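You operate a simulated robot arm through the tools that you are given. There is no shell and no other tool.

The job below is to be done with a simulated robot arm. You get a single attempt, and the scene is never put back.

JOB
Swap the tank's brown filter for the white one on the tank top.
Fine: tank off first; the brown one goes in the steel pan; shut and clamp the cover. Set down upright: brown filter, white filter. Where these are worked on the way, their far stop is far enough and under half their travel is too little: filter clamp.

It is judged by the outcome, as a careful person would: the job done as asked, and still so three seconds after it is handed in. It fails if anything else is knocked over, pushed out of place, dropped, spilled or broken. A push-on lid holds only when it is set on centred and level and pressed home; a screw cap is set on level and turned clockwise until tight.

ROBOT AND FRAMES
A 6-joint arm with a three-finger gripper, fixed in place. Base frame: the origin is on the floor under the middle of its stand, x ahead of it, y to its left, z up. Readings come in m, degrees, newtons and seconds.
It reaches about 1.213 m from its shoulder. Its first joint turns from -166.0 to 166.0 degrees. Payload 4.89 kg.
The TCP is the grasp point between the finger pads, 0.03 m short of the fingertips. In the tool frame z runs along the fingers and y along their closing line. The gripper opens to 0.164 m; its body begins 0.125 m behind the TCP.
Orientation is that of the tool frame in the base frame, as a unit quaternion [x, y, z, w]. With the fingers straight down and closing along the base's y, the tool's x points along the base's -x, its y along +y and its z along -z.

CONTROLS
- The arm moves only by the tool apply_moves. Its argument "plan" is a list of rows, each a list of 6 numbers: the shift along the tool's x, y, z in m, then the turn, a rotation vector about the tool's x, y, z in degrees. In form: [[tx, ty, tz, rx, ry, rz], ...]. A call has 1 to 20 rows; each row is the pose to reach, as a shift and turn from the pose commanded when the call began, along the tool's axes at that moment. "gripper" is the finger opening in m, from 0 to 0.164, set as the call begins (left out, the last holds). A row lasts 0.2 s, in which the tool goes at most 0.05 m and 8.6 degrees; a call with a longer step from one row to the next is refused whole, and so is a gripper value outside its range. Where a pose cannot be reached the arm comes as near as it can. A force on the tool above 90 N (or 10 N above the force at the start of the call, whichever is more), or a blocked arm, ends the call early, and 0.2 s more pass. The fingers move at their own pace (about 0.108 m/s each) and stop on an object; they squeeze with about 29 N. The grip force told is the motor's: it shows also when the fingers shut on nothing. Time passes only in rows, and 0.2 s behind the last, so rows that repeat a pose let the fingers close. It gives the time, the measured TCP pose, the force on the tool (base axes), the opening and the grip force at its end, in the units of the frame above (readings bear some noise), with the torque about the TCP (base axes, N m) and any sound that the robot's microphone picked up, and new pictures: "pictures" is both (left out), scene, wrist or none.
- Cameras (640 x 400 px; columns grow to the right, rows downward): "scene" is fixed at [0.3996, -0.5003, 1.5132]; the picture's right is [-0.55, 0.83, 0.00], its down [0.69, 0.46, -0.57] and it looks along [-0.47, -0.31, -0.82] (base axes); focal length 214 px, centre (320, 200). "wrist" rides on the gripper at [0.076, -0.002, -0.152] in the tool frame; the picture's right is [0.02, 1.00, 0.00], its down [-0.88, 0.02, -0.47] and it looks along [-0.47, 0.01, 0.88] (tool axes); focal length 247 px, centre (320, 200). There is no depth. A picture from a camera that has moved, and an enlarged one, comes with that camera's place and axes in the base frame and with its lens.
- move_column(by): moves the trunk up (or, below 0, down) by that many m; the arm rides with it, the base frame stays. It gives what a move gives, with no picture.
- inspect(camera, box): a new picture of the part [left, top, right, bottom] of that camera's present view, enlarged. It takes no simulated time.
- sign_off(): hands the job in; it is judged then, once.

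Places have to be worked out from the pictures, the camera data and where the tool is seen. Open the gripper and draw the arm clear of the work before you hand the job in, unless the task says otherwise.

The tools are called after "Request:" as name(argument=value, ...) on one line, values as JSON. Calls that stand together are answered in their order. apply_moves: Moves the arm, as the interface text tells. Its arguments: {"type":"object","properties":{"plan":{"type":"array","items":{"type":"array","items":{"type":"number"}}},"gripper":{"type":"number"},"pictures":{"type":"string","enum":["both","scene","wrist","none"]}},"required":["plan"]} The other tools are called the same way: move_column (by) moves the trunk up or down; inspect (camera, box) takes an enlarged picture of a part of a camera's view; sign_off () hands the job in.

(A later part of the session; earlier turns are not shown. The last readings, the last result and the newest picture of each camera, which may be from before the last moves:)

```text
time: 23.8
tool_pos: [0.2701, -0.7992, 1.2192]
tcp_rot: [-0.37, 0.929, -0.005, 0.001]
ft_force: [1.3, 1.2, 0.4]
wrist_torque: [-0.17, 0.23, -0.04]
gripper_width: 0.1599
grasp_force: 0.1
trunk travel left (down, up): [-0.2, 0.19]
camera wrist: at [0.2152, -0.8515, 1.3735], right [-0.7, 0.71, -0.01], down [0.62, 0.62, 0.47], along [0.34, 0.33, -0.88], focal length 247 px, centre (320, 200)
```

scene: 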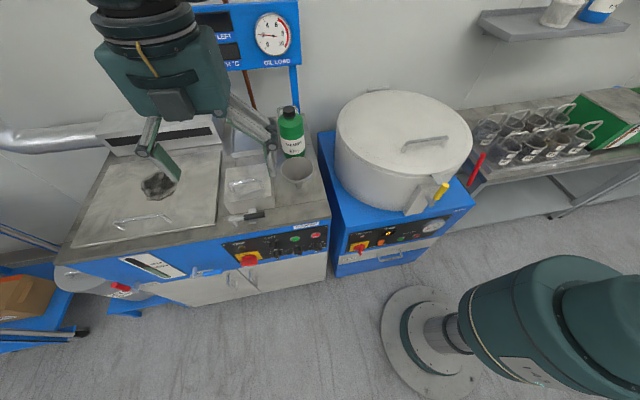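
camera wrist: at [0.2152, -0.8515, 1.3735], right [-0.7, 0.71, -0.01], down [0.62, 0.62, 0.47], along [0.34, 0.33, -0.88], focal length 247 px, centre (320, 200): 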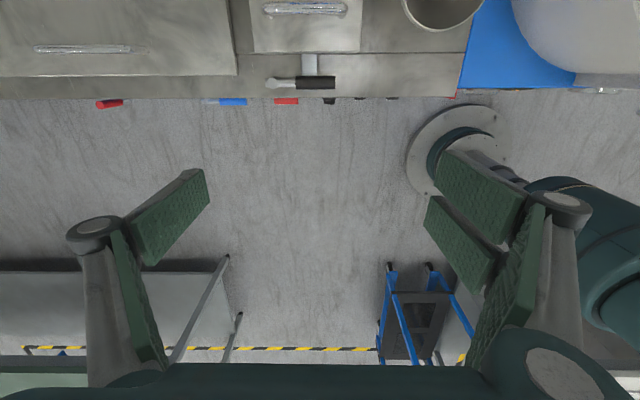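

Request:
inspect(camera="wrist", box=[240, 0, 400, 100])

Request:
apply_moves(plan=[[0, 0, 0, 0, 0, -8], [0, 0, 0, 0, 0, -16], [0, 0, 0, 0, 0, -24], [0, 0, 0, 0, 0, -32], [0, 0, 0, 0, 0, -40], [0, 0, 0, 0, 0, -48], [0, 0, 0, 0, 0, -56], [0, 0, 0, 0, 0, -64], [0, 0, 0, 0, 0, -72], [0, 0, 0, 0, 0, -80], [0, 0, 0, 0, 0, -88]], gripper=0.1)

```text
4.00 times, centred on (320, 50) of wrist
camera zoom: at [0.2152, -0.8515, 1.3735], right [-0.7, 0.71, -0.01], down [0.62, 0.62, 0.47], along [0.34, 0.33, -0.88], focal length 988 px, centre (320, 800)
```

zoom: 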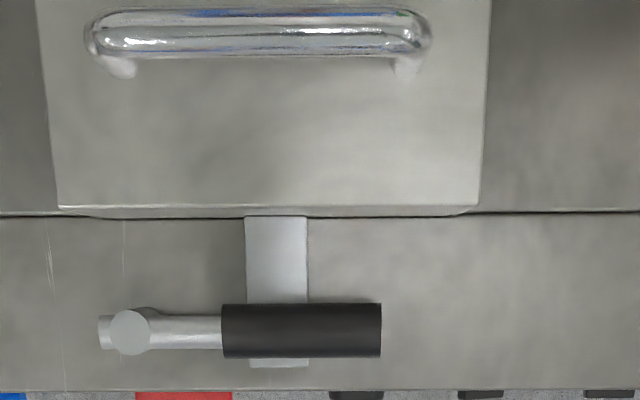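

```text
time: 26.2
tool_pos: [0.2672, -0.8002, 1.219]
tcp_rot: [0.761, -0.649, 0.004, 0.002]
ft_force: [0.3, 0.1, -0.8]
wrist_torque: [-0.02, 0.01, 0.0]
gripper_width: 0.1002
grasp_force: 0.0
out of reach, approached as far as the arm can: row 8, 9, 10, 11
trunk travel left (down, up): [-0.2, 0.19]
camera wrist: at [0.2816, -0.8733, 1.3731], right [-0.98, -0.18, 0.0], down [-0.16, 0.87, 0.47], along [-0.08, 0.46, -0.89], focal length 247 px, centre (320, 200)
```

scene: 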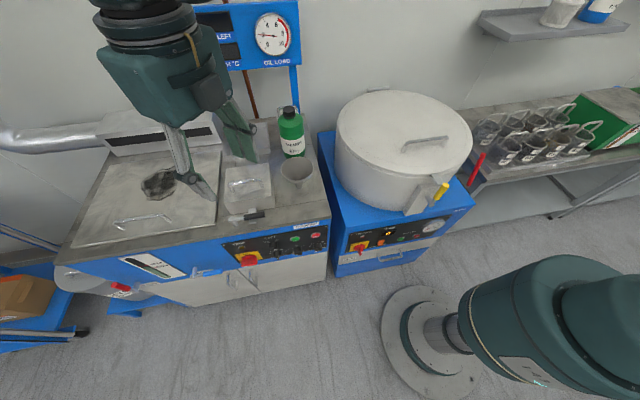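
wrist: 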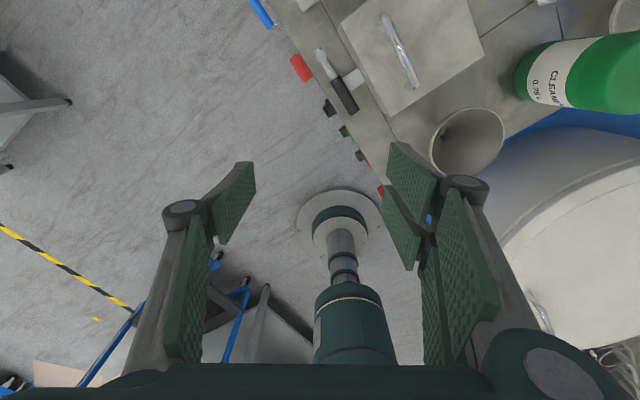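

The wrist limit is at about −56° in this direction, so I'll test the other way: rotate +146° to reach the orientation with fingers closing along the tank's depth.

Request:
apply_moves(plan=[[0, 0, 0, 0, 0, 8], [0, 0, 0, 0, 0, 16], [0, 0, 0, 0, 0, 24], [0, 0, 0, 0, 0, 32], [0, 0, 0, 0, 0, 40], [0, 0, 0, 0, 0, 48], [0, 0, 0, 0, 0, 56], [0, 0, 0, 0, 0, 64], [0, 0, 0, 0, 0, 72], [0, 0, 0, 0, 0, 80], [0, 0, 0, 0, 0, 88], [0, 0, 0, 0, 0, 96], [0, 0, 0, 0, 0, 104], [0, 0, 0, 0, 0, 112], [0, 0, 0, 0, 0, 120], [0, 0, 0, 0, 0, 128], [0, 0, 0, 0, 0, 136], [0, 0, 0, 0, 0, 144]], gripper=0.06)

```text
time: 30.0
tool_pos: [0.2679, -0.7985, 1.218]
tcp_rot: [0.383, 0.924, -0.003, 0.004]
ft_force: [0.2, 0.3, 0.5]
wrist_torque: [-0.02, 0.01, -0.02]
gripper_width: 0.06
grasp_force: 0.2
trunk travel left (down, up): [-0.2, 0.19]
camera wrist: at [0.2124, -0.7451, 1.3714], right [0.69, 0.72, 0.0], down [0.63, -0.61, 0.48], along [0.34, -0.34, -0.88], focal length 247 px, centre (320, 200)
```

scene: 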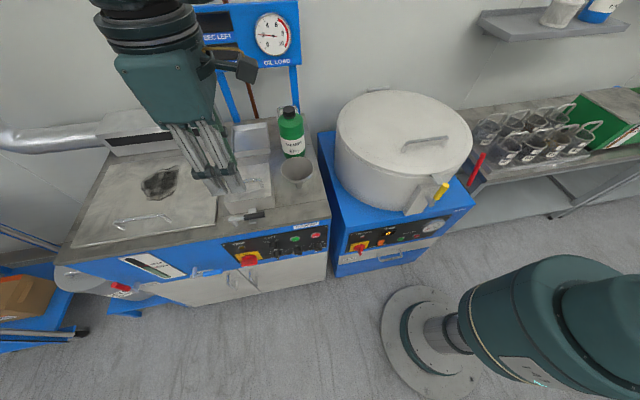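
wrist: 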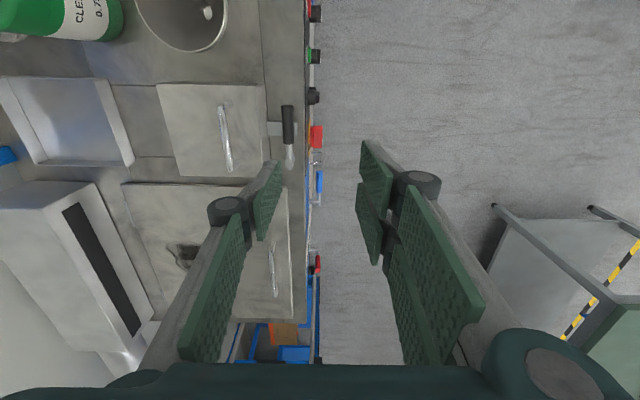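

That orientation (fingers closing front-to-back) is reachable. I'll test whether it can also turn a further 90° clockwise (seen from above), as needed to follow the lever's swing.

Request:
apply_moves(plan=[[0, 0, 0, 0, 0, 8.5], [0, 0, 0, 0, 0, 17], [0, 0, 0, 0, 0, 25.5], [0, 0, 0, 0, 0, 34], [0, 0, 0, 0, 0, 42.5], [0, 0, 0, 0, 0, 51], [0, 0, 0, 0, 0, 59.5], [0, 0, 0, 0, 0, 68], [0, 0, 0, 0, 0, 76.5], [0, 0, 0, 0, 0, 85]])

```text
time: 32.2
tool_pos: [0.2682, -0.7993, 1.2187]
tcp_rot: [0.907, 0.422, -0.001, 0.004]
ft_force: [0.3, -0.1, 0.5]
wrist_torque: [0.03, -0.01, -0.03]
gripper_width: 0.0603
grasp_force: 0.1
trunk travel left (down, up): [-0.2, 0.19]
camera wrist: at [0.3162, -0.7388, 1.3716], right [0.78, -0.63, 0.01], down [-0.55, -0.68, 0.48], along [-0.29, -0.38, -0.88], focal length 247 px, centre (320, 200)
```

scene: 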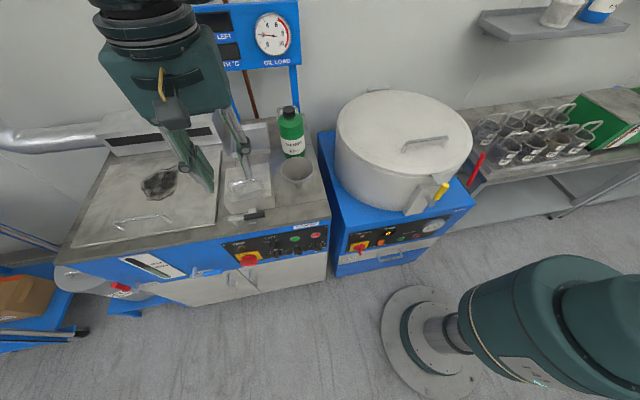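
wrist: 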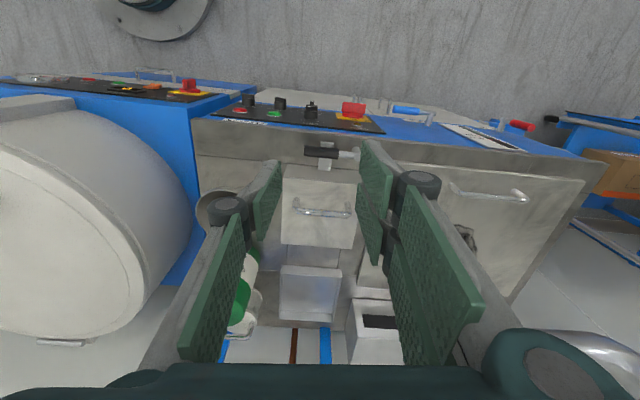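

Full range works. This view also looks back over the tank; let me zoom to study the pan, white filter and the area behind.

Request:
inspect(camera="wrist", box=[180, 140, 400, 370])

Request:
inspect(camera="wrist", box=[260, 120, 400, 220])

```text
1.74 times, centred on (290, 255) of wrist
camera zoom: at [0.3162, -0.7388, 1.3716], right [0.78, -0.63, 0.01], down [-0.55, -0.68, 0.48], along [-0.29, -0.38, -0.88], focal length 430 px, centre (372, 104)
```

zoom: 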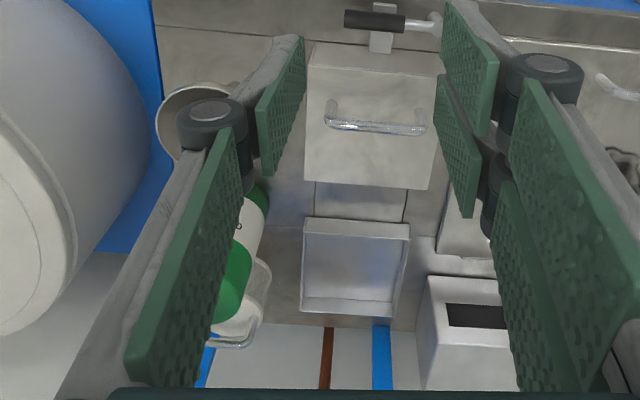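

```text
4.00 times, centred on (330, 170) of wrist
camera zoom: at [0.3162, -0.7388, 1.3716], right [0.78, -0.63, 0.01], down [-0.55, -0.68, 0.48], along [-0.29, -0.38, -0.88], focal length 988 px, centre (280, 320)
```

zoom: 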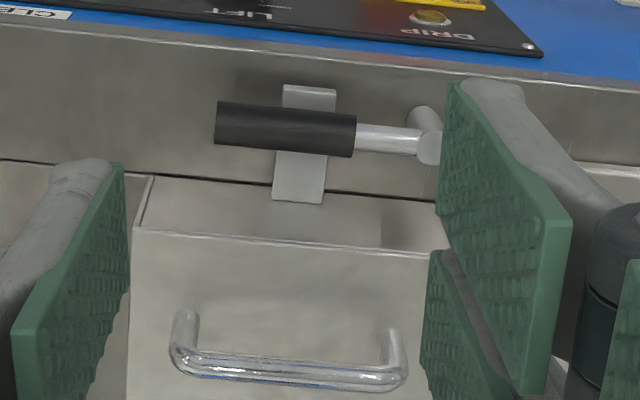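

I measure the lever: post at about (0.282, -0.890), lever 0.095 m long toward the right, axis z≈0.957, with a 0.03 m gap to the cover's front. I'll rotate back so the fingers close front-to-back, then tilt 30° so one finger can slip behind the lever.

Request:
apply_moves(plan=[[0, 0, 0, 0, 0, -8.5], [0, 0, 0, 0, 0, -17], [0, 0, 0, 0, 0, -25.5], [0, 0, 0, 0, 0, -34], [0, 0, 0, 0, 0, -42.5], [0, 0, 0, 0, 0, -51], [0, 0, 0, 0, 0, -59.5], [0, 0, 0, 0, 0, -68], [0, 0, 0, 0, 0, -76.5], [0, 0, 0, 0, 0, -85]], pictures="none")

```text
time: 34.4
tool_pos: [0.2684, -0.7993, 1.2196]
tcp_rot: [0.381, 0.925, -0.005, 0.004]
ft_force: [0.7, 0.0, 0.0]
wrist_torque: [-0.01, -0.01, 0.01]
gripper_width: 0.0601
grasp_force: 0.0
trunk travel left (down, up): [-0.2, 0.19]
```

Request:
apply_moves(plan=[[0.0008, 0.005, 0.0307, 6, 0, 0], [0.0017, 0.01, 0.0614, 12, 0, 0], [0.0025, 0.015, 0.0922, 18, 0, 0], [0.0034, 0.02, 0.1229, 24, 0, 0], [0.0042, 0.0249, 0.1536, 30, 0, 0]])

Request:
inspect(camera="wrist", box=[180, 60, 420, 210])

Request:
inspect(camera="scene", box=[200, 140, 320, 240])

```text
time: 35.6
tool_pos: [0.2816, -0.7818, 1.0634]
tcp_rot: [0.37, 0.891, -0.243, -0.096]
ft_force: [-1.5, 0.5, 1.3]
wrist_torque: [-0.02, -0.18, 0.05]
gripper_width: 0.0603
grasp_force: 0.1
trunk travel left (down, up): [-0.2, 0.19]
camera wrist: at [0.2813, -0.6728, 1.1958], right [0.6, 0.62, -0.51], down [0.8, -0.44, 0.41], along [0.03, -0.65, -0.76], focal length 247 px, centre (320, 200)
```

scene: 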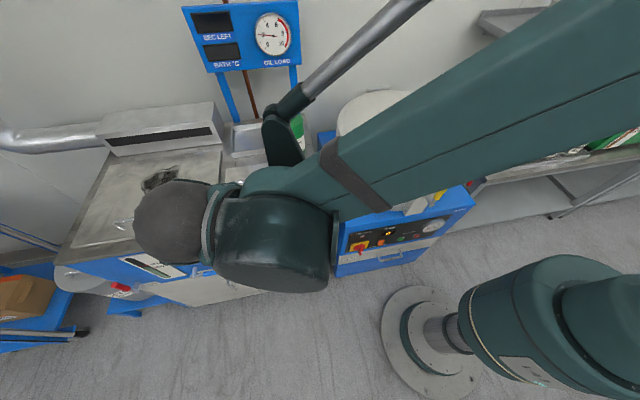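
wrist: 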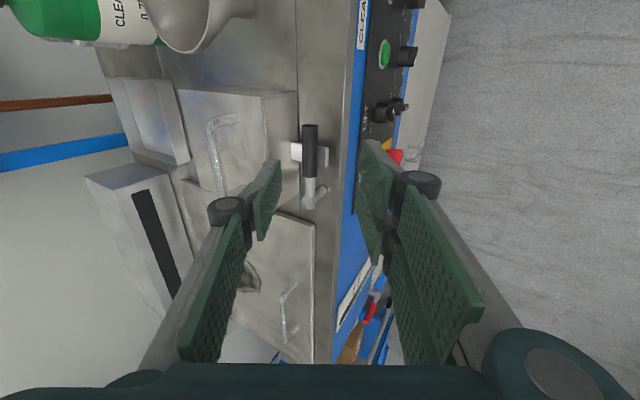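

```text
2.67 times, centred on (300, 135) of wrist
camera zoom: at [0.2813, -0.6728, 1.1958], right [0.6, 0.62, -0.51], down [0.8, -0.44, 0.41], along [0.03, -0.65, -0.76], focal length 659 px, centre (373, 373)
```

zoom: 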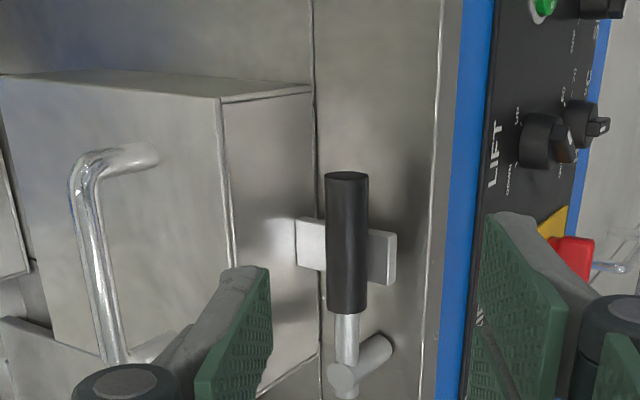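

```text
4.00 times, centred on (260, 190) of scene
camera zoom: at [0.3996, -0.5003, 1.5132], right [-0.55, 0.83, 0.0], down [0.69, 0.46, -0.57], along [-0.47, -0.31, -0.82], focal length 858 px, centre (560, 240)
```

zoom: 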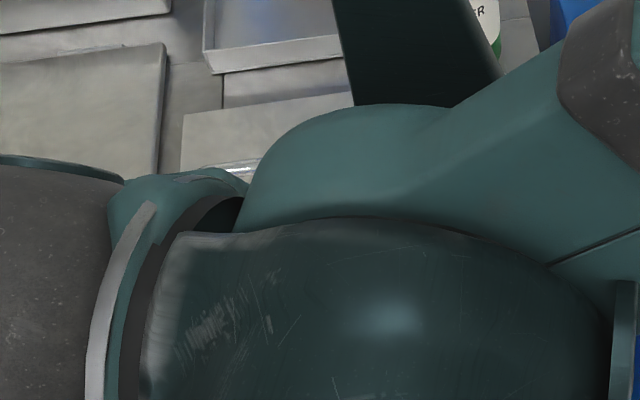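

The lever is at tool (0.002, -0.012, 0.130), matching the picture. I'll slide down along the tool axis most of the way and check that the back finger passes between the lever and the cover.

Request:
apply_moves(plan=[[0.002, 0.001, 0.03, 0, 0, 0], [0.002, 0.002, 0.06, 0, 0, 0], [0.002, 0.002, 0.085, 0, 0, 0]], pictures="wrist")

Request:
inspect(camera="wrist", box=[200, 80, 420, 220])

```text
time: 36.4
tool_pos: [0.2529, -0.8077, 0.991]
tcp_rot: [0.371, 0.891, -0.243, -0.096]
ft_force: [0.4, 0.7, 0.9]
wrist_torque: [-0.05, -0.03, 0.03]
gripper_width: 0.0599
grasp_force: 0.1
trunk travel left (down, up): [-0.2, 0.19]
camera wrist: at [0.2516, -0.6994, 1.123], right [0.6, 0.62, -0.5], down [0.8, -0.44, 0.41], along [0.03, -0.65, -0.76], focal length 247 px, centre (320, 200)
```

wrist: 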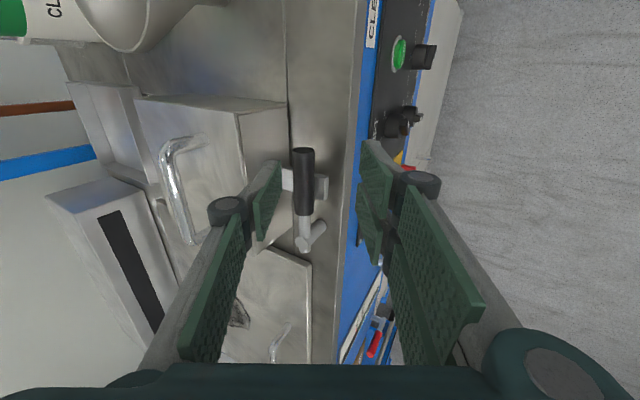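

```text
2.86 times, centred on (310, 150) of wrist
camera zoom: at [0.2516, -0.6994, 1.123], right [0.6, 0.62, -0.5], down [0.8, -0.44, 0.41], along [0.03, -0.65, -0.76], focal length 706 px, centre (349, 343)
```

zoom: 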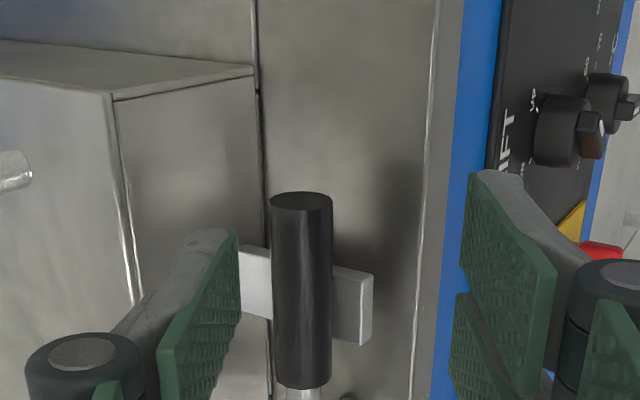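

The back finger is lined up with the gap. I continue down 3 cm so it sits behind the lever.

Request:
apply_moves(plan=[[0, 0, 0.015, 0, 0, 0], [0, 0, 0.028, 0, 0, 0], [0, 0, 0.031, 0, 0, 0]], pictures="wrist")

Request:
inspect(camera="wrist", box=[200, 100, 420, 240])

```text
time: 37.2
tool_pos: [0.2423, -0.8189, 0.9628]
tcp_rot: [0.371, 0.891, -0.243, -0.097]
ft_force: [-0.4, 0.7, 1.0]
wrist_torque: [0.04, 0.05, -0.03]
gripper_width: 0.0601
grasp_force: 0.0
trunk travel left (down, up): [-0.2, 0.19]
camera wrist: at [0.2409, -0.7109, 1.0958], right [0.6, 0.62, -0.5], down [0.8, -0.44, 0.41], along [0.03, -0.65, -0.76], focal length 247 px, centre (320, 200)
```

wrist: 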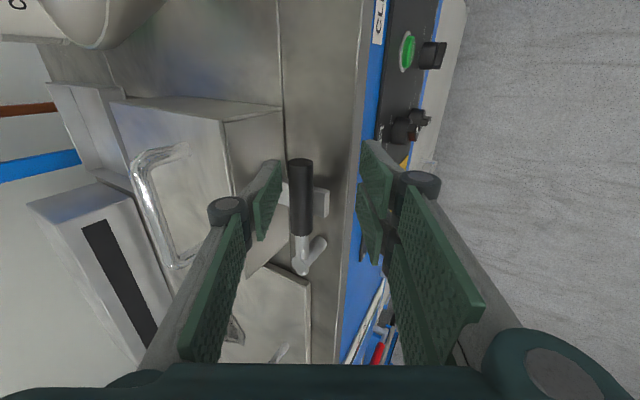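

```text
2.86 times, centred on (310, 170) of wrist
camera zoom: at [0.2409, -0.7109, 1.0958], right [0.6, 0.62, -0.5], down [0.8, -0.44, 0.41], along [0.03, -0.65, -0.76], focal length 706 px, centre (349, 286)
```

zoom: 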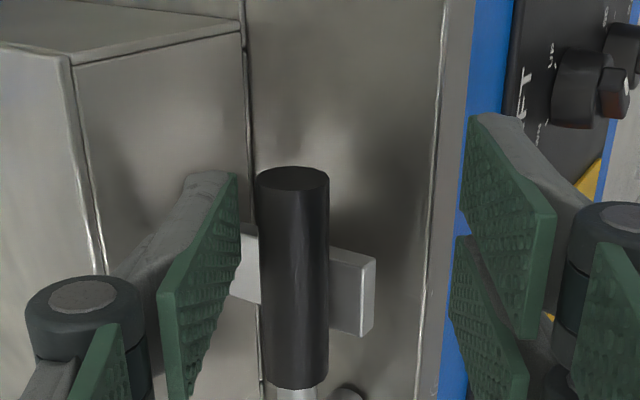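

The finger is behind the lever with no contact force. Now I swing the lever toward the front, rotating the tool about the post, first through 48°.

Request:
apply_moves(plan=[[-0.0039, 0.0092, -0.0054, 0.07, 4.03, 6.9], [-0.0092, 0.0179, -0.0104, 0.14, 8.06, 13.79], [-0.0158, 0.0258, -0.0151, 0.22, 12.1, 20.69], [-0.0237, 0.0329, -0.0192, 0.29, 16.13, 27.58], [-0.0326, 0.0389, -0.0227, 0.36, 20.16, 34.48], [-0.0425, 0.0438, -0.0256, 0.43, 24.19, 41.38]])

Request:
inspect(camera="wrist", box=[200, 100, 420, 240])

```text
time: 38.6
tool_pos: [0.3076, -0.8135, 0.9647]
tcp_rot: [0.701, 0.663, -0.183, -0.187]
ft_force: [-0.1, 0.9, 0.7]
wrist_torque: [-0.09, -0.1, 0.07]
gripper_width: 0.0602
grasp_force: 0.0
trunk travel left (down, up): [-0.2, 0.19]
camera wrist: at [0.3878, -0.7396, 1.0971], right [0.86, -0.03, -0.5], down [0.21, -0.89, 0.41], along [-0.46, -0.46, -0.76], focal length 247 px, centre (320, 200)
```

scene: 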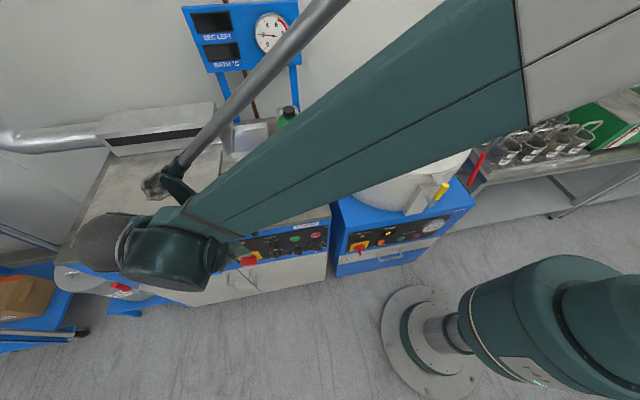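
wrist: 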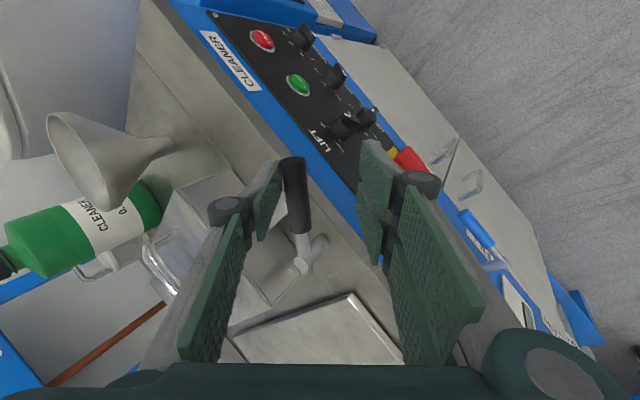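

```text
2.86 times, centred on (310, 170) of wrist
camera zoom: at [0.3878, -0.7396, 1.0971], right [0.86, -0.03, -0.5], down [0.21, -0.89, 0.41], along [-0.46, -0.46, -0.76], focal length 706 px, centre (349, 286)
```

zoom: 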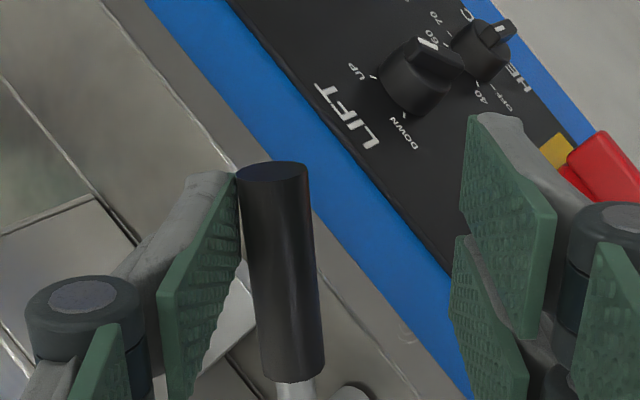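

The lever follows the finger with almost no resistance and has left the tab. I'll continue the swing another 48°, watching for its stop.

Request:
apply_moves(plan=[[-0.0037, 0.0092, -0.0053, 0.07, 4.04, 6.9], [-0.0089, 0.0178, -0.0103, 0.14, 8.08, 13.79], [-0.0154, 0.0257, -0.0149, 0.21, 12.1, 20.69], [-0.0232, 0.0329, -0.019, 0.28, 16.15, 27.58], [-0.032, 0.0389, -0.0225, 0.34, 20.19, 34.48], [-0.0416, 0.0439, -0.0253, 0.41, 24.23, 41.38]])

Request:
inspect(camera="wrist", box=[200, 100, 420, 240])

```text
time: 40.0
tool_pos: [0.3529, -0.8586, 0.9643]
tcp_rot: [0.917, 0.327, -0.089, -0.213]
ft_force: [-0.5, 0.1, 0.9]
wrist_torque: [-0.05, 0.06, 0.1]
gripper_width: 0.0603
grasp_force: 0.8
out of reach, approached as far as the arm can: row 5, 6
trunk travel left (down, up): [-0.2, 0.19]
camera wrist: at [0.457, -0.8601, 1.1009], right [0.58, -0.68, -0.45], down [-0.53, -0.73, 0.43], along [-0.62, -0.01, -0.78], focal length 247 px, centre (320, 200)
```

scene: 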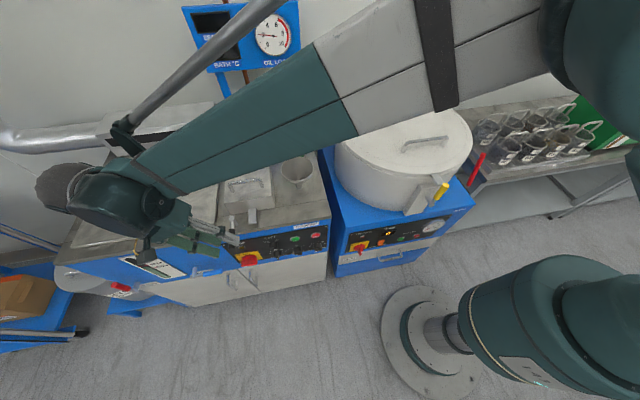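
wrist: 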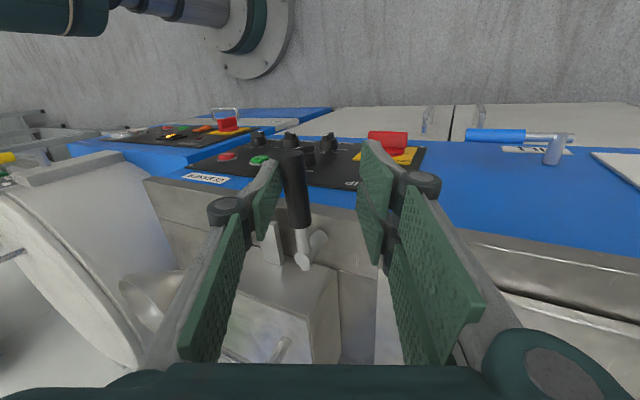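

```text
2.86 times, centred on (310, 170) of wrist
camera zoom: at [0.457, -0.8601, 1.1009], right [0.58, -0.68, -0.45], down [-0.53, -0.73, 0.43], along [-0.62, -0.01, -0.78], focal length 706 px, centre (349, 286)
```

zoom: 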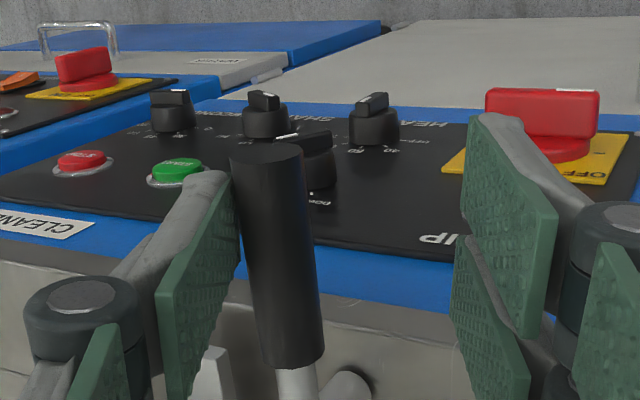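

The lever now points straight out to the front (~90°). I'll push a bit further with the finger (no rotation) to find out whether it has reached its stop.

Request:
apply_moves(plan=[[-0.0024, 0.0057, -0.0028, 0, 0, 0], [-0.0048, 0.0114, -0.0056, 0, 0, 0], [-0.008, 0.0165, -0.008, 0, 0, 0]], pictures="wrist")

Request:
inspect(camera="wrist", box=[200, 100, 420, 240])

```text
time: 40.8
tool_pos: [0.3571, -0.8775, 0.9675]
tcp_rot: [0.916, 0.328, -0.088, -0.214]
ft_force: [-15.3, 24.6, 34.3]
wrist_torque: [1.67, 0.72, 0.11]
gripper_width: 0.0782
grasp_force: 22.2
trunk travel left (down, up): [-0.2, 0.19]
camera wrist: at [0.4615, -0.8779, 1.1046], right [0.58, -0.68, -0.45], down [-0.52, -0.73, 0.43], along [-0.62, -0.02, -0.78], focal length 247 px, centre (320, 200)
```

wrist: 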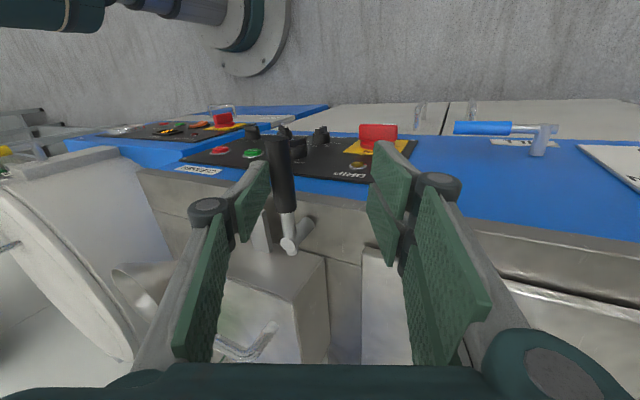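

```text
2.86 times, centred on (310, 170) of wrist
camera zoom: at [0.4615, -0.8779, 1.1046], right [0.58, -0.68, -0.45], down [-0.52, -0.73, 0.43], along [-0.62, -0.02, -0.78], focal length 706 px, centre (349, 286)
```

zoom: 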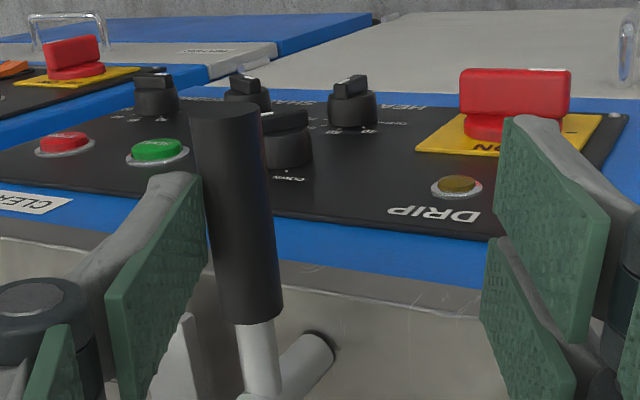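

The finger deflects against a firm stop, so the clamp is fully open at 90°. I back off and retreat upward along the tool axis.

Request:
apply_moves(plan=[[0.006, -0.012, 0.006, 0, 0, 0], [0.008, -0.017, 0.0, 0, 0, 0], [0.008, -0.017, -0.03, 0, 0, 0], [0.008, -0.017, -0.07, 0, 0, 0], [0.008, -0.017, -0.11, 0, 0, 0], [0.008, -0.017, -0.15, 0, 0, 0]])

Request:
inspect(camera="scene", box=[200, 140, 320, 240])

```text
time: 42.2
tool_pos: [0.3997, -0.9124, 1.1049]
tcp_rot: [0.916, 0.328, -0.088, -0.211]
ft_force: [-0.4, 0.1, 0.7]
wrist_torque: [0.03, 0.01, -0.03]
gripper_width: 0.0602
grasp_force: 0.1
trunk travel left (down, up): [-0.2, 0.19]
camera wrist: at [0.5031, -0.913, 1.2419], right [0.58, -0.68, -0.45], down [-0.52, -0.73, 0.44], along [-0.62, -0.02, -0.78], focal length 247 px, centre (320, 200)
```

scene: 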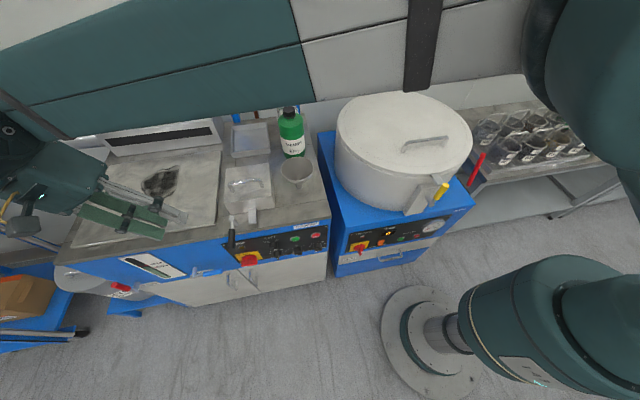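
wrist: 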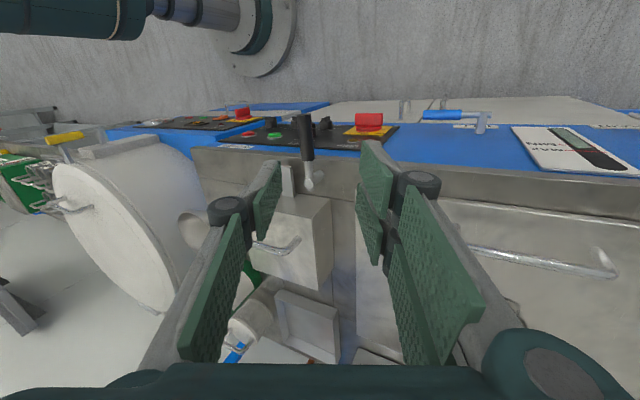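

```text
4.00 times, centred on (260, 190) of scene
camera zoom: at [0.3996, -0.5003, 1.5132], right [-0.55, 0.83, 0.0], down [0.69, 0.46, -0.57], along [-0.47, -0.31, -0.82], focal length 858 px, centre (560, 240)
```

zoom: 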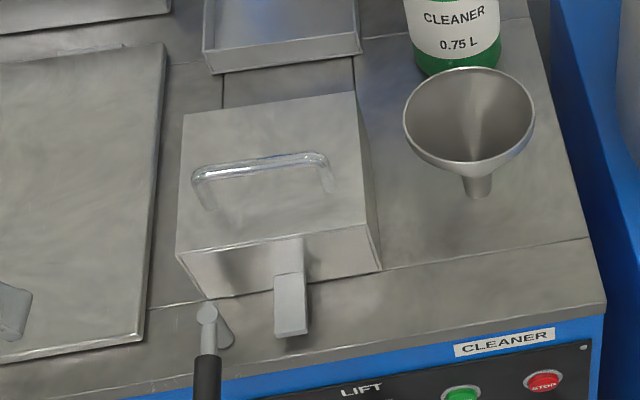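

The clamp lever now points straight out, clear of the tab. The cover's handle bar runs parallel to the front at about (0.188, -0.905, 1.026), set toward the front, so the cover hinges at the back. I'll reorient the tool vertical above the handle.

Request:
apply_moves(plan=[[-0.0133, -0.0132, -0.004, -1.775, -1.758, -7.817], [-0.0267, -0.0263, -0.008, -3.55, -3.517, -15.633], [-0.04, -0.0395, -0.012, -5.325, -5.275, -23.45], [-0.0533, -0.0527, -0.012, -7.1, -7.033, -31.267], [-0.0667, -0.0658, -0.01, -8.875, -8.792, -39.083], [-0.08, -0.079, -0.008, -10.65, -10.55, -46.9], [-0.0933, -0.0922, -0.007, -12.425, -12.308, -54.717], [-0.1067, -0.1053, -0.006, -14.2, -14.067, -62.533], [-0.12, -0.1185, -0.005, -15.975, -15.825, -70.35], [-0.1333, -0.1317, -0.003, -17.75, -17.583, -78.167], [-0.1467, -0.1448, -0.002, -19.525, -19.342, -85.983], [-0.16, -0.158, -0.0006, -21.3, -21.1, -93.8]], gripper=0.05)

Request:
inspect(camera="wrist", box=[120, 80, 400, 255])

```text
time: 44.8
tool_pos: [0.1893, -0.9039, 1.1805]
tcp_rot: [0.382, 0.924, 0.001, 0.0]
ft_force: [0.8, -0.1, 0.2]
wrist_torque: [0.0, 0.14, -0.01]
gripper_width: 0.0501
grasp_force: 0.0
trunk travel left (down, up): [-0.2, 0.19]
camera wrist: at [0.1334, -0.852, 1.3347], right [0.69, 0.72, 0.0], down [0.64, -0.61, 0.47], along [0.34, -0.33, -0.88], focal length 247 px, centre (320, 200)
```

scene: 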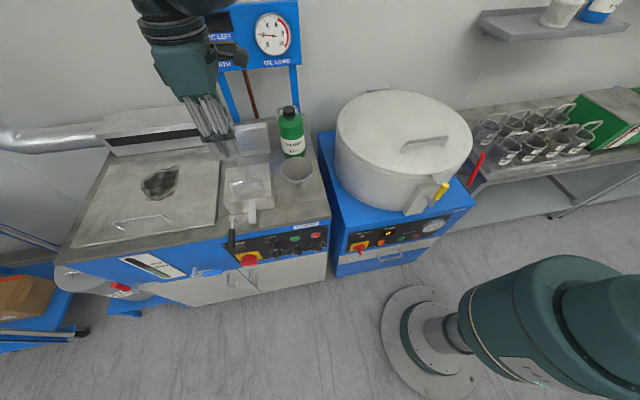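
wrist: 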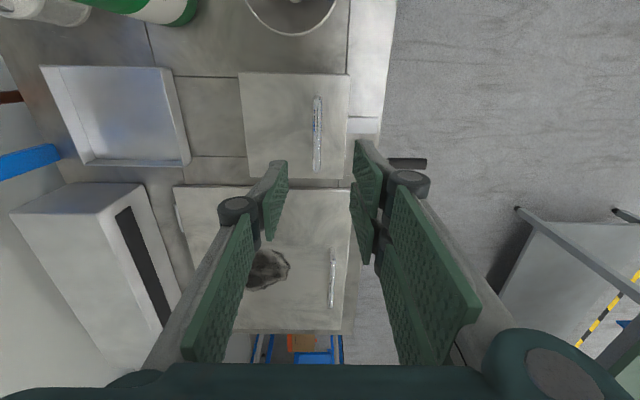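

```text
2.29 times, centred on (260, 168) of wrist
camera zoom: at [0.1334, -0.852, 1.3347], right [0.69, 0.72, 0.0], down [0.64, -0.61, 0.47], along [0.34, -0.33, -0.88], focal length 564 px, centre (457, 274)
```

zoom: 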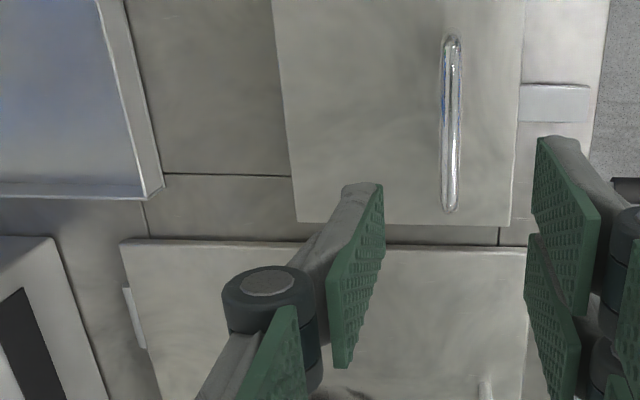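

The bar is at tool (0.005, -0.004, 0.154). I'll descend so the fingers straddle it with clearance above the lid.

Request:
apply_moves(plan=[[0.002, -0.002, 0.04, 0, 0, 0], [0.005, -0.004, 0.08, 0, 0, 0], [0.005, -0.004, 0.11, 0, 0, 0]], gripper=0.044, pictures="wrist")

Request:
inspect(camera="wrist", box=[220, 80, 420, 205])

```text
time: 45.6
tool_pos: [0.1824, -0.9054, 1.0714]
tcp_rot: [0.383, 0.924, 0.001, 0.0]
ft_force: [0.3, 0.1, 0.0]
wrist_torque: [-0.05, 0.04, 0.0]
gripper_width: 0.044
grasp_force: 0.1
trunk travel left (down, up): [-0.2, 0.19]
camera wrist: at [0.1273, -0.8521, 1.2239], right [0.69, 0.72, 0.0], down [0.64, -0.61, 0.47], along [0.34, -0.33, -0.88], focal length 247 px, centre (320, 200)
```

wrist: 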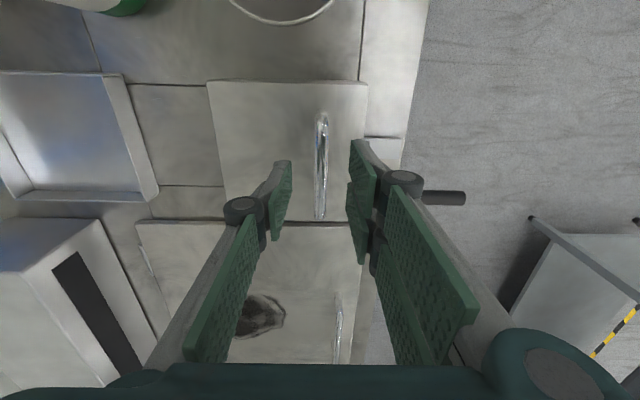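

```text
3.20 times, centred on (320, 142) of wrist
camera zoom: at [0.1273, -0.8521, 1.2239], right [0.69, 0.72, 0.0], down [0.64, -0.61, 0.47], along [0.34, -0.33, -0.88], focal length 790 px, centre (320, 384)
```

zoom: 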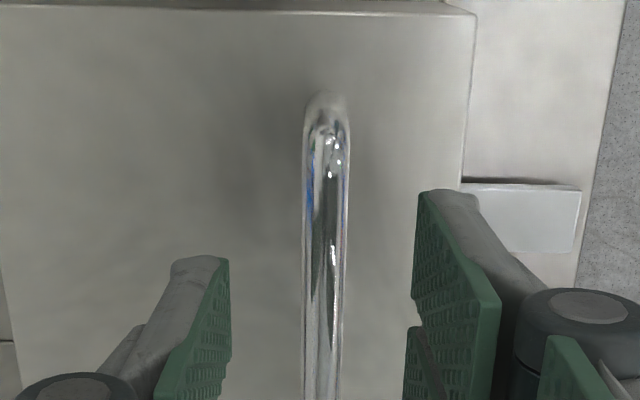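

Well-centred. I lower the final 3 cm with a small lateral shift and check.

Request:
apply_moves(plan=[[0.004, 0.0, 0.02, 0, 0, 0], [0.004, 0.0, 0.034, 0, 0, 0]], pictures="wrist")

Request:
inspect(camera="wrist", box=[220, 80, 420, 205])

```text
time: 46.2
tool_pos: [0.1797, -0.901, 1.0371]
tcp_rot: [0.383, 0.924, 0.001, 0.001]
ft_force: [0.0, -0.3, 0.6]
wrist_torque: [-0.09, -0.03, 0.01]
gripper_width: 0.044
grasp_force: 0.0
trunk travel left (down, up): [-0.2, 0.19]
camera wrist: at [0.1246, -0.848, 1.1896], right [0.69, 0.72, 0.0], down [0.64, -0.61, 0.47], along [0.34, -0.33, -0.88], focal length 247 px, centre (320, 200)
```

wrist: 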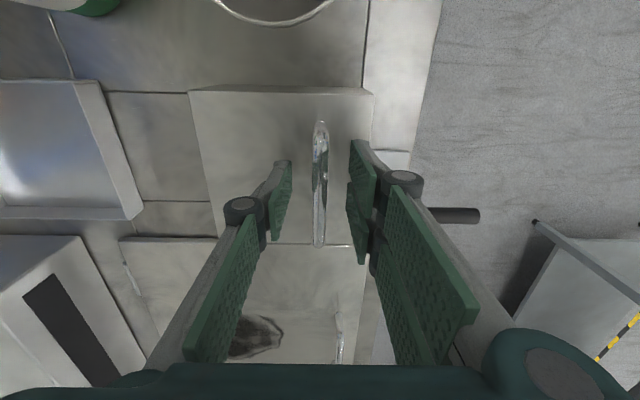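

```text
3.20 times, centred on (320, 142) of wrist
camera zoom: at [0.1246, -0.848, 1.1896], right [0.69, 0.72, 0.0], down [0.64, -0.61, 0.47], along [0.34, -0.33, -0.88], focal length 790 px, centre (320, 384)
```

zoom: 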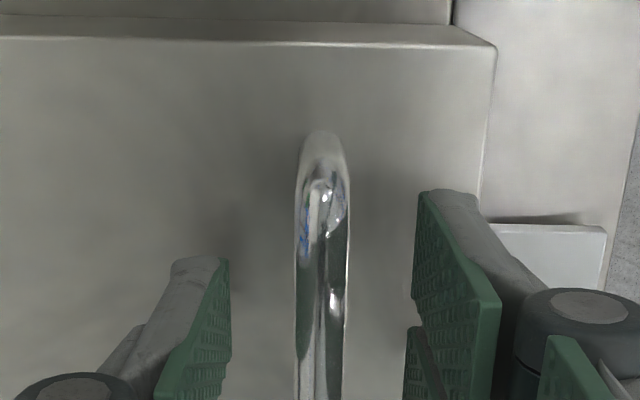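

The fingers straddle the handle bar evenly. I close on it and check the grip.

Request:
apply_moves(plan=[[0, 0, 0, 0, 0, 0], [0, 0, 0, 0, 0, 0], [0, 0, 0, 0, 0, 0]], gripper=0.0, pictures="wrist")

Request:
inspect(camera="wrist", box=[220, 80, 420, 205])

```text
time: 47.0
tool_pos: [0.1801, -0.9005, 1.0361]
tcp_rot: [0.382, 0.924, 0.002, 0.0]
ft_force: [-0.6, 0.2, -2.7]
wrist_torque: [-0.2, -0.29, 0.03]
gripper_width: 0.0106
grasp_force: 45.0
trunk travel left (down, up): [-0.2, 0.19]
camera wrist: at [0.1247, -0.8485, 1.1892], right [0.69, 0.72, 0.0], down [0.64, -0.61, 0.47], along [0.34, -0.33, -0.88], focal length 247 px, centre (320, 200)
```

wrist: 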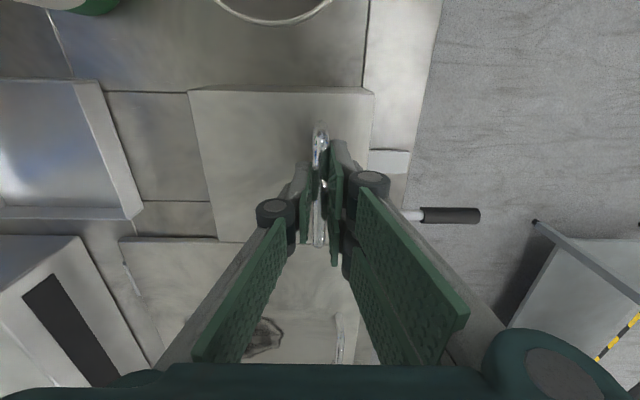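

```text
3.20 times, centred on (320, 142) of wrist
camera zoom: at [0.1247, -0.8485, 1.1892], right [0.69, 0.72, 0.0], down [0.64, -0.61, 0.47], along [0.34, -0.33, -0.88], focal length 790 px, centre (320, 384)
```

zoom: 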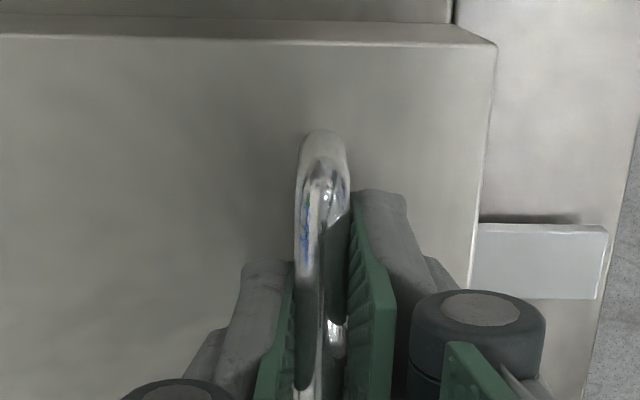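

The bar is gripped (10.6 mm). I make a small test lift to learn the hinge's position from forces and motion.

Request:
apply_moves(plan=[[0, -0.002, -0.003, 0, 0, 0], [0, -0.004, -0.006, 0, 0, 0], [0, -0.006, -0.009, 0, 0, 0]])

Request:
inspect(camera="wrist", box=[120, 60, 420, 250])

Request:
inspect(camera="scene", box=[200, 130, 320, 240])

```text
time: 47.8
tool_pos: [0.1743, -0.9065, 1.0424]
tcp_rot: [0.382, 0.924, 0.001, 0.0]
ft_force: [0.8, -17.1, -16.9]
wrist_torque: [-0.4, -0.37, 0.0]
gripper_width: 0.0108
grasp_force: 45.0
trunk travel left (down, up): [-0.2, 0.19]
camera wrist: at [0.1194, -0.8537, 1.1971], right [0.69, 0.72, 0.0], down [0.64, -0.61, 0.47], along [0.34, -0.33, -0.88], focal length 247 px, centre (320, 200)
```

scene: 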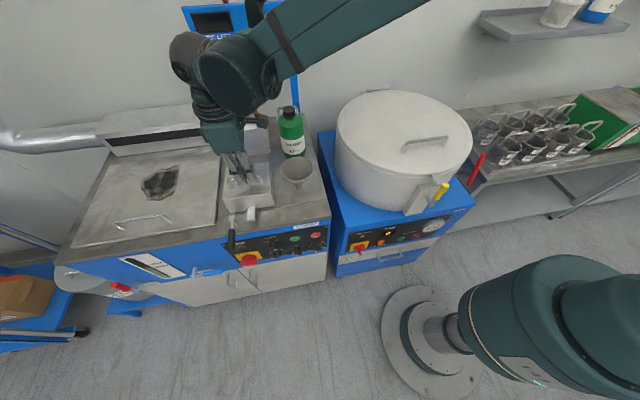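
wrist: 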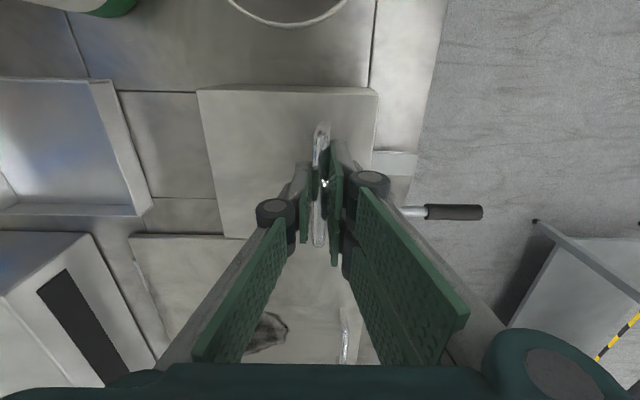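

```text
2.11 times, centred on (270, 155) of wrist
camera zoom: at [0.1194, -0.8537, 1.1971], right [0.69, 0.72, 0.0], down [0.64, -0.61, 0.47], along [0.34, -0.33, -0.88], focal length 520 px, centre (425, 295)
```

zoom: 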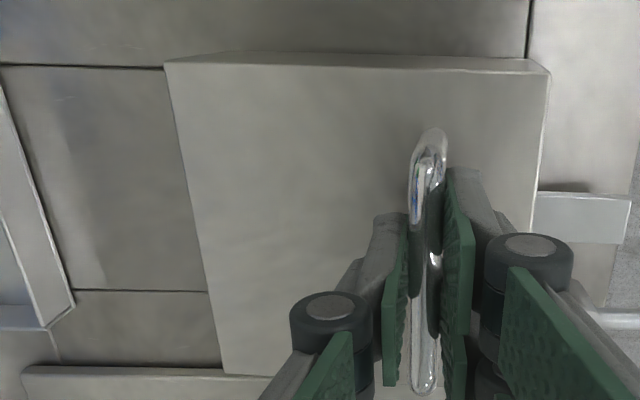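

```text
3.64 times, centred on (260, 185) of scene
camera zoom: at [0.3996, -0.5003, 1.5132], right [-0.55, 0.83, 0.0], down [0.69, 0.46, -0.57], along [-0.47, -0.31, -0.82], focal length 780 px, centre (538, 254)
```

zoom: 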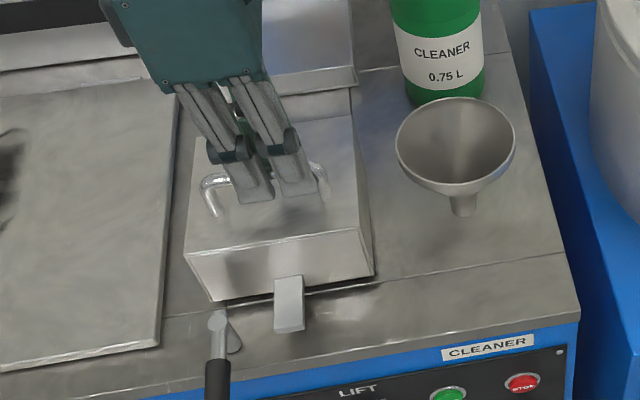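

The whole shell lifts from the front, with motion matching a hinge at its lower back edge (about 0.103 m behind and 0.126 m below the bar). I'll follow that arc to 25° while tilting slightly, then check.

Request:
apply_moves(plan=[[0, -0.0055, 0.0006, -1, 0, 0], [0, -0.0177, -0.0069, -2, 0, 0], [0, -0.0305, -0.0133, -3, 0, 0], [0, -0.0439, -0.0186, -4, 0, 0], [0, -0.0577, -0.0227, -5, 0, 0]])

Request:
inspect(camera="scene", box=[200, 110, 320, 240])

```text
time: 49.0
tool_pos: [0.1361, -0.9465, 1.0683]
tcp_rot: [0.382, 0.923, 0.041, 0.017]
ft_force: [50.1, -32.6, 33.4]
wrist_torque: [-0.49, -0.96, -0.89]
gripper_width: 0.0108
grasp_force: 44.8
trunk travel left (down, up): [-0.2, 0.19]
camera wrist: at [0.0725, -0.9031, 1.2213], right [0.69, 0.72, 0.09], down [0.61, -0.64, 0.47], along [0.4, -0.27, -0.88], focal length 247 px, centre (320, 200)
```

scene: 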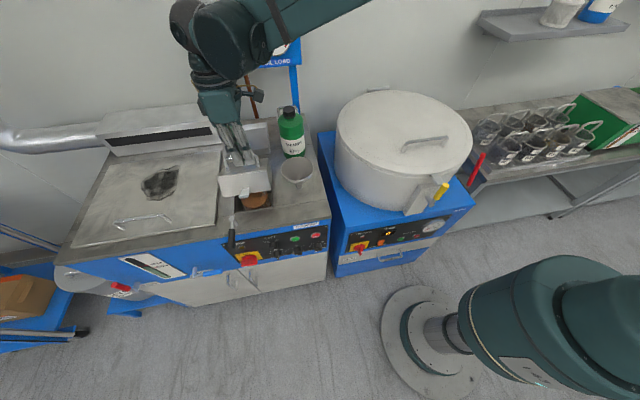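
wrist: 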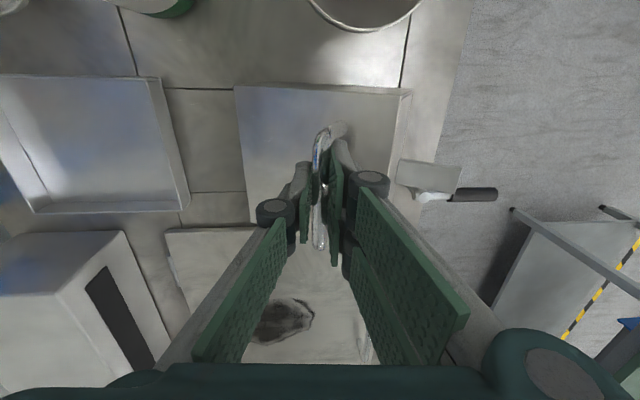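

```text
3.08 times, centred on (260, 175) of scene
camera zoom: at [0.3996, -0.5003, 1.5132], right [-0.55, 0.83, 0.0], down [0.69, 0.46, -0.57], along [-0.47, -0.31, -0.82], focal length 660 px, centre (505, 277)
```

zoom: 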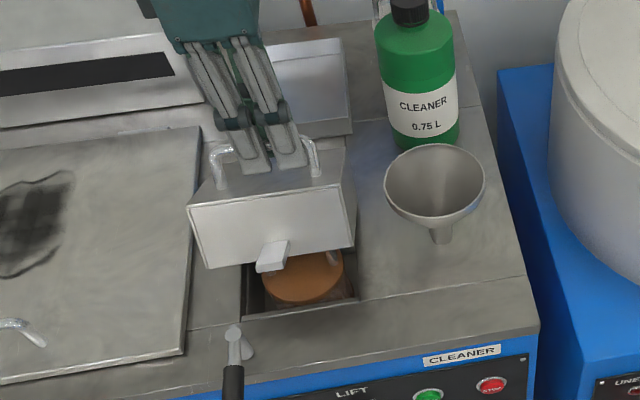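

The cover is lifting and the brown filter is visible in its well. There is a lateral force of about 58 N, so I'll look closely at the finger–handle contact before continuing.

Request:
inspect(camera="wrist", box=[240, 100, 420, 280])

Request:
inspect(camera="scene", box=[225, 130, 285, 180])

```text
2.22 times, centred on (330, 190) of wrist
camera zoom: at [0.0725, -0.9031, 1.2213], right [0.69, 0.72, 0.09], down [0.61, -0.64, 0.47], along [0.4, -0.27, -0.88], focal length 549 px, centre (298, 222)
```

zoom: 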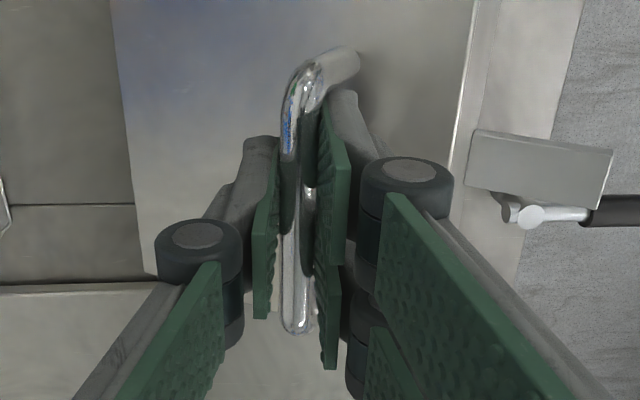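

```text
8.00 times, centred on (255, 155) of scene
camera zoom: at [0.3996, -0.5003, 1.5132], right [-0.55, 0.83, 0.0], down [0.69, 0.46, -0.57], along [-0.47, -0.31, -0.82], focal length 1716 px, centre (840, 560)
```

zoom: 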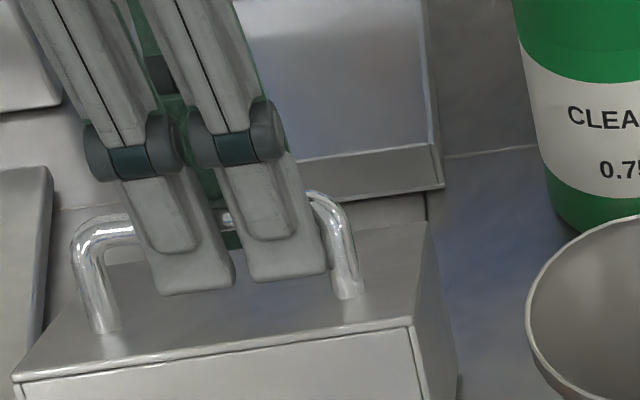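

The right front finger is pressing against the handle's right leg; the pair sits about 6 mm too far right. I shift left 6 mm to relieve it.

Request:
apply_moves(plan=[[-0.002, 0, 0, 0, 0, 0], [-0.004, 0, 0, 0, 0, 0], [-0.006, 0, 0, 0, 0, 0]], pictures="none")

Request:
inspect(camera="scene", box=[225, 130, 285, 180])

```text
time: 49.8
tool_pos: [0.1346, -0.9487, 1.0694]
tcp_rot: [0.383, 0.923, 0.04, 0.015]
ft_force: [12.8, -0.4, 23.0]
wrist_torque: [0.33, -0.2, -0.11]
gripper_width: 0.0105
grasp_force: 45.4
trunk travel left (down, up): [-0.2, 0.19]
```

```text
8.00 times, centred on (255, 155) of scene
camera zoom: at [0.3996, -0.5003, 1.5132], right [-0.55, 0.83, 0.0], down [0.69, 0.46, -0.57], along [-0.47, -0.31, -0.82], focal length 1716 px, centre (840, 560)
```

zoom: 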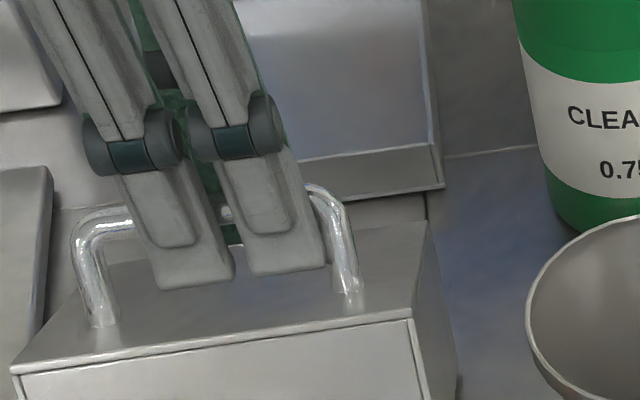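

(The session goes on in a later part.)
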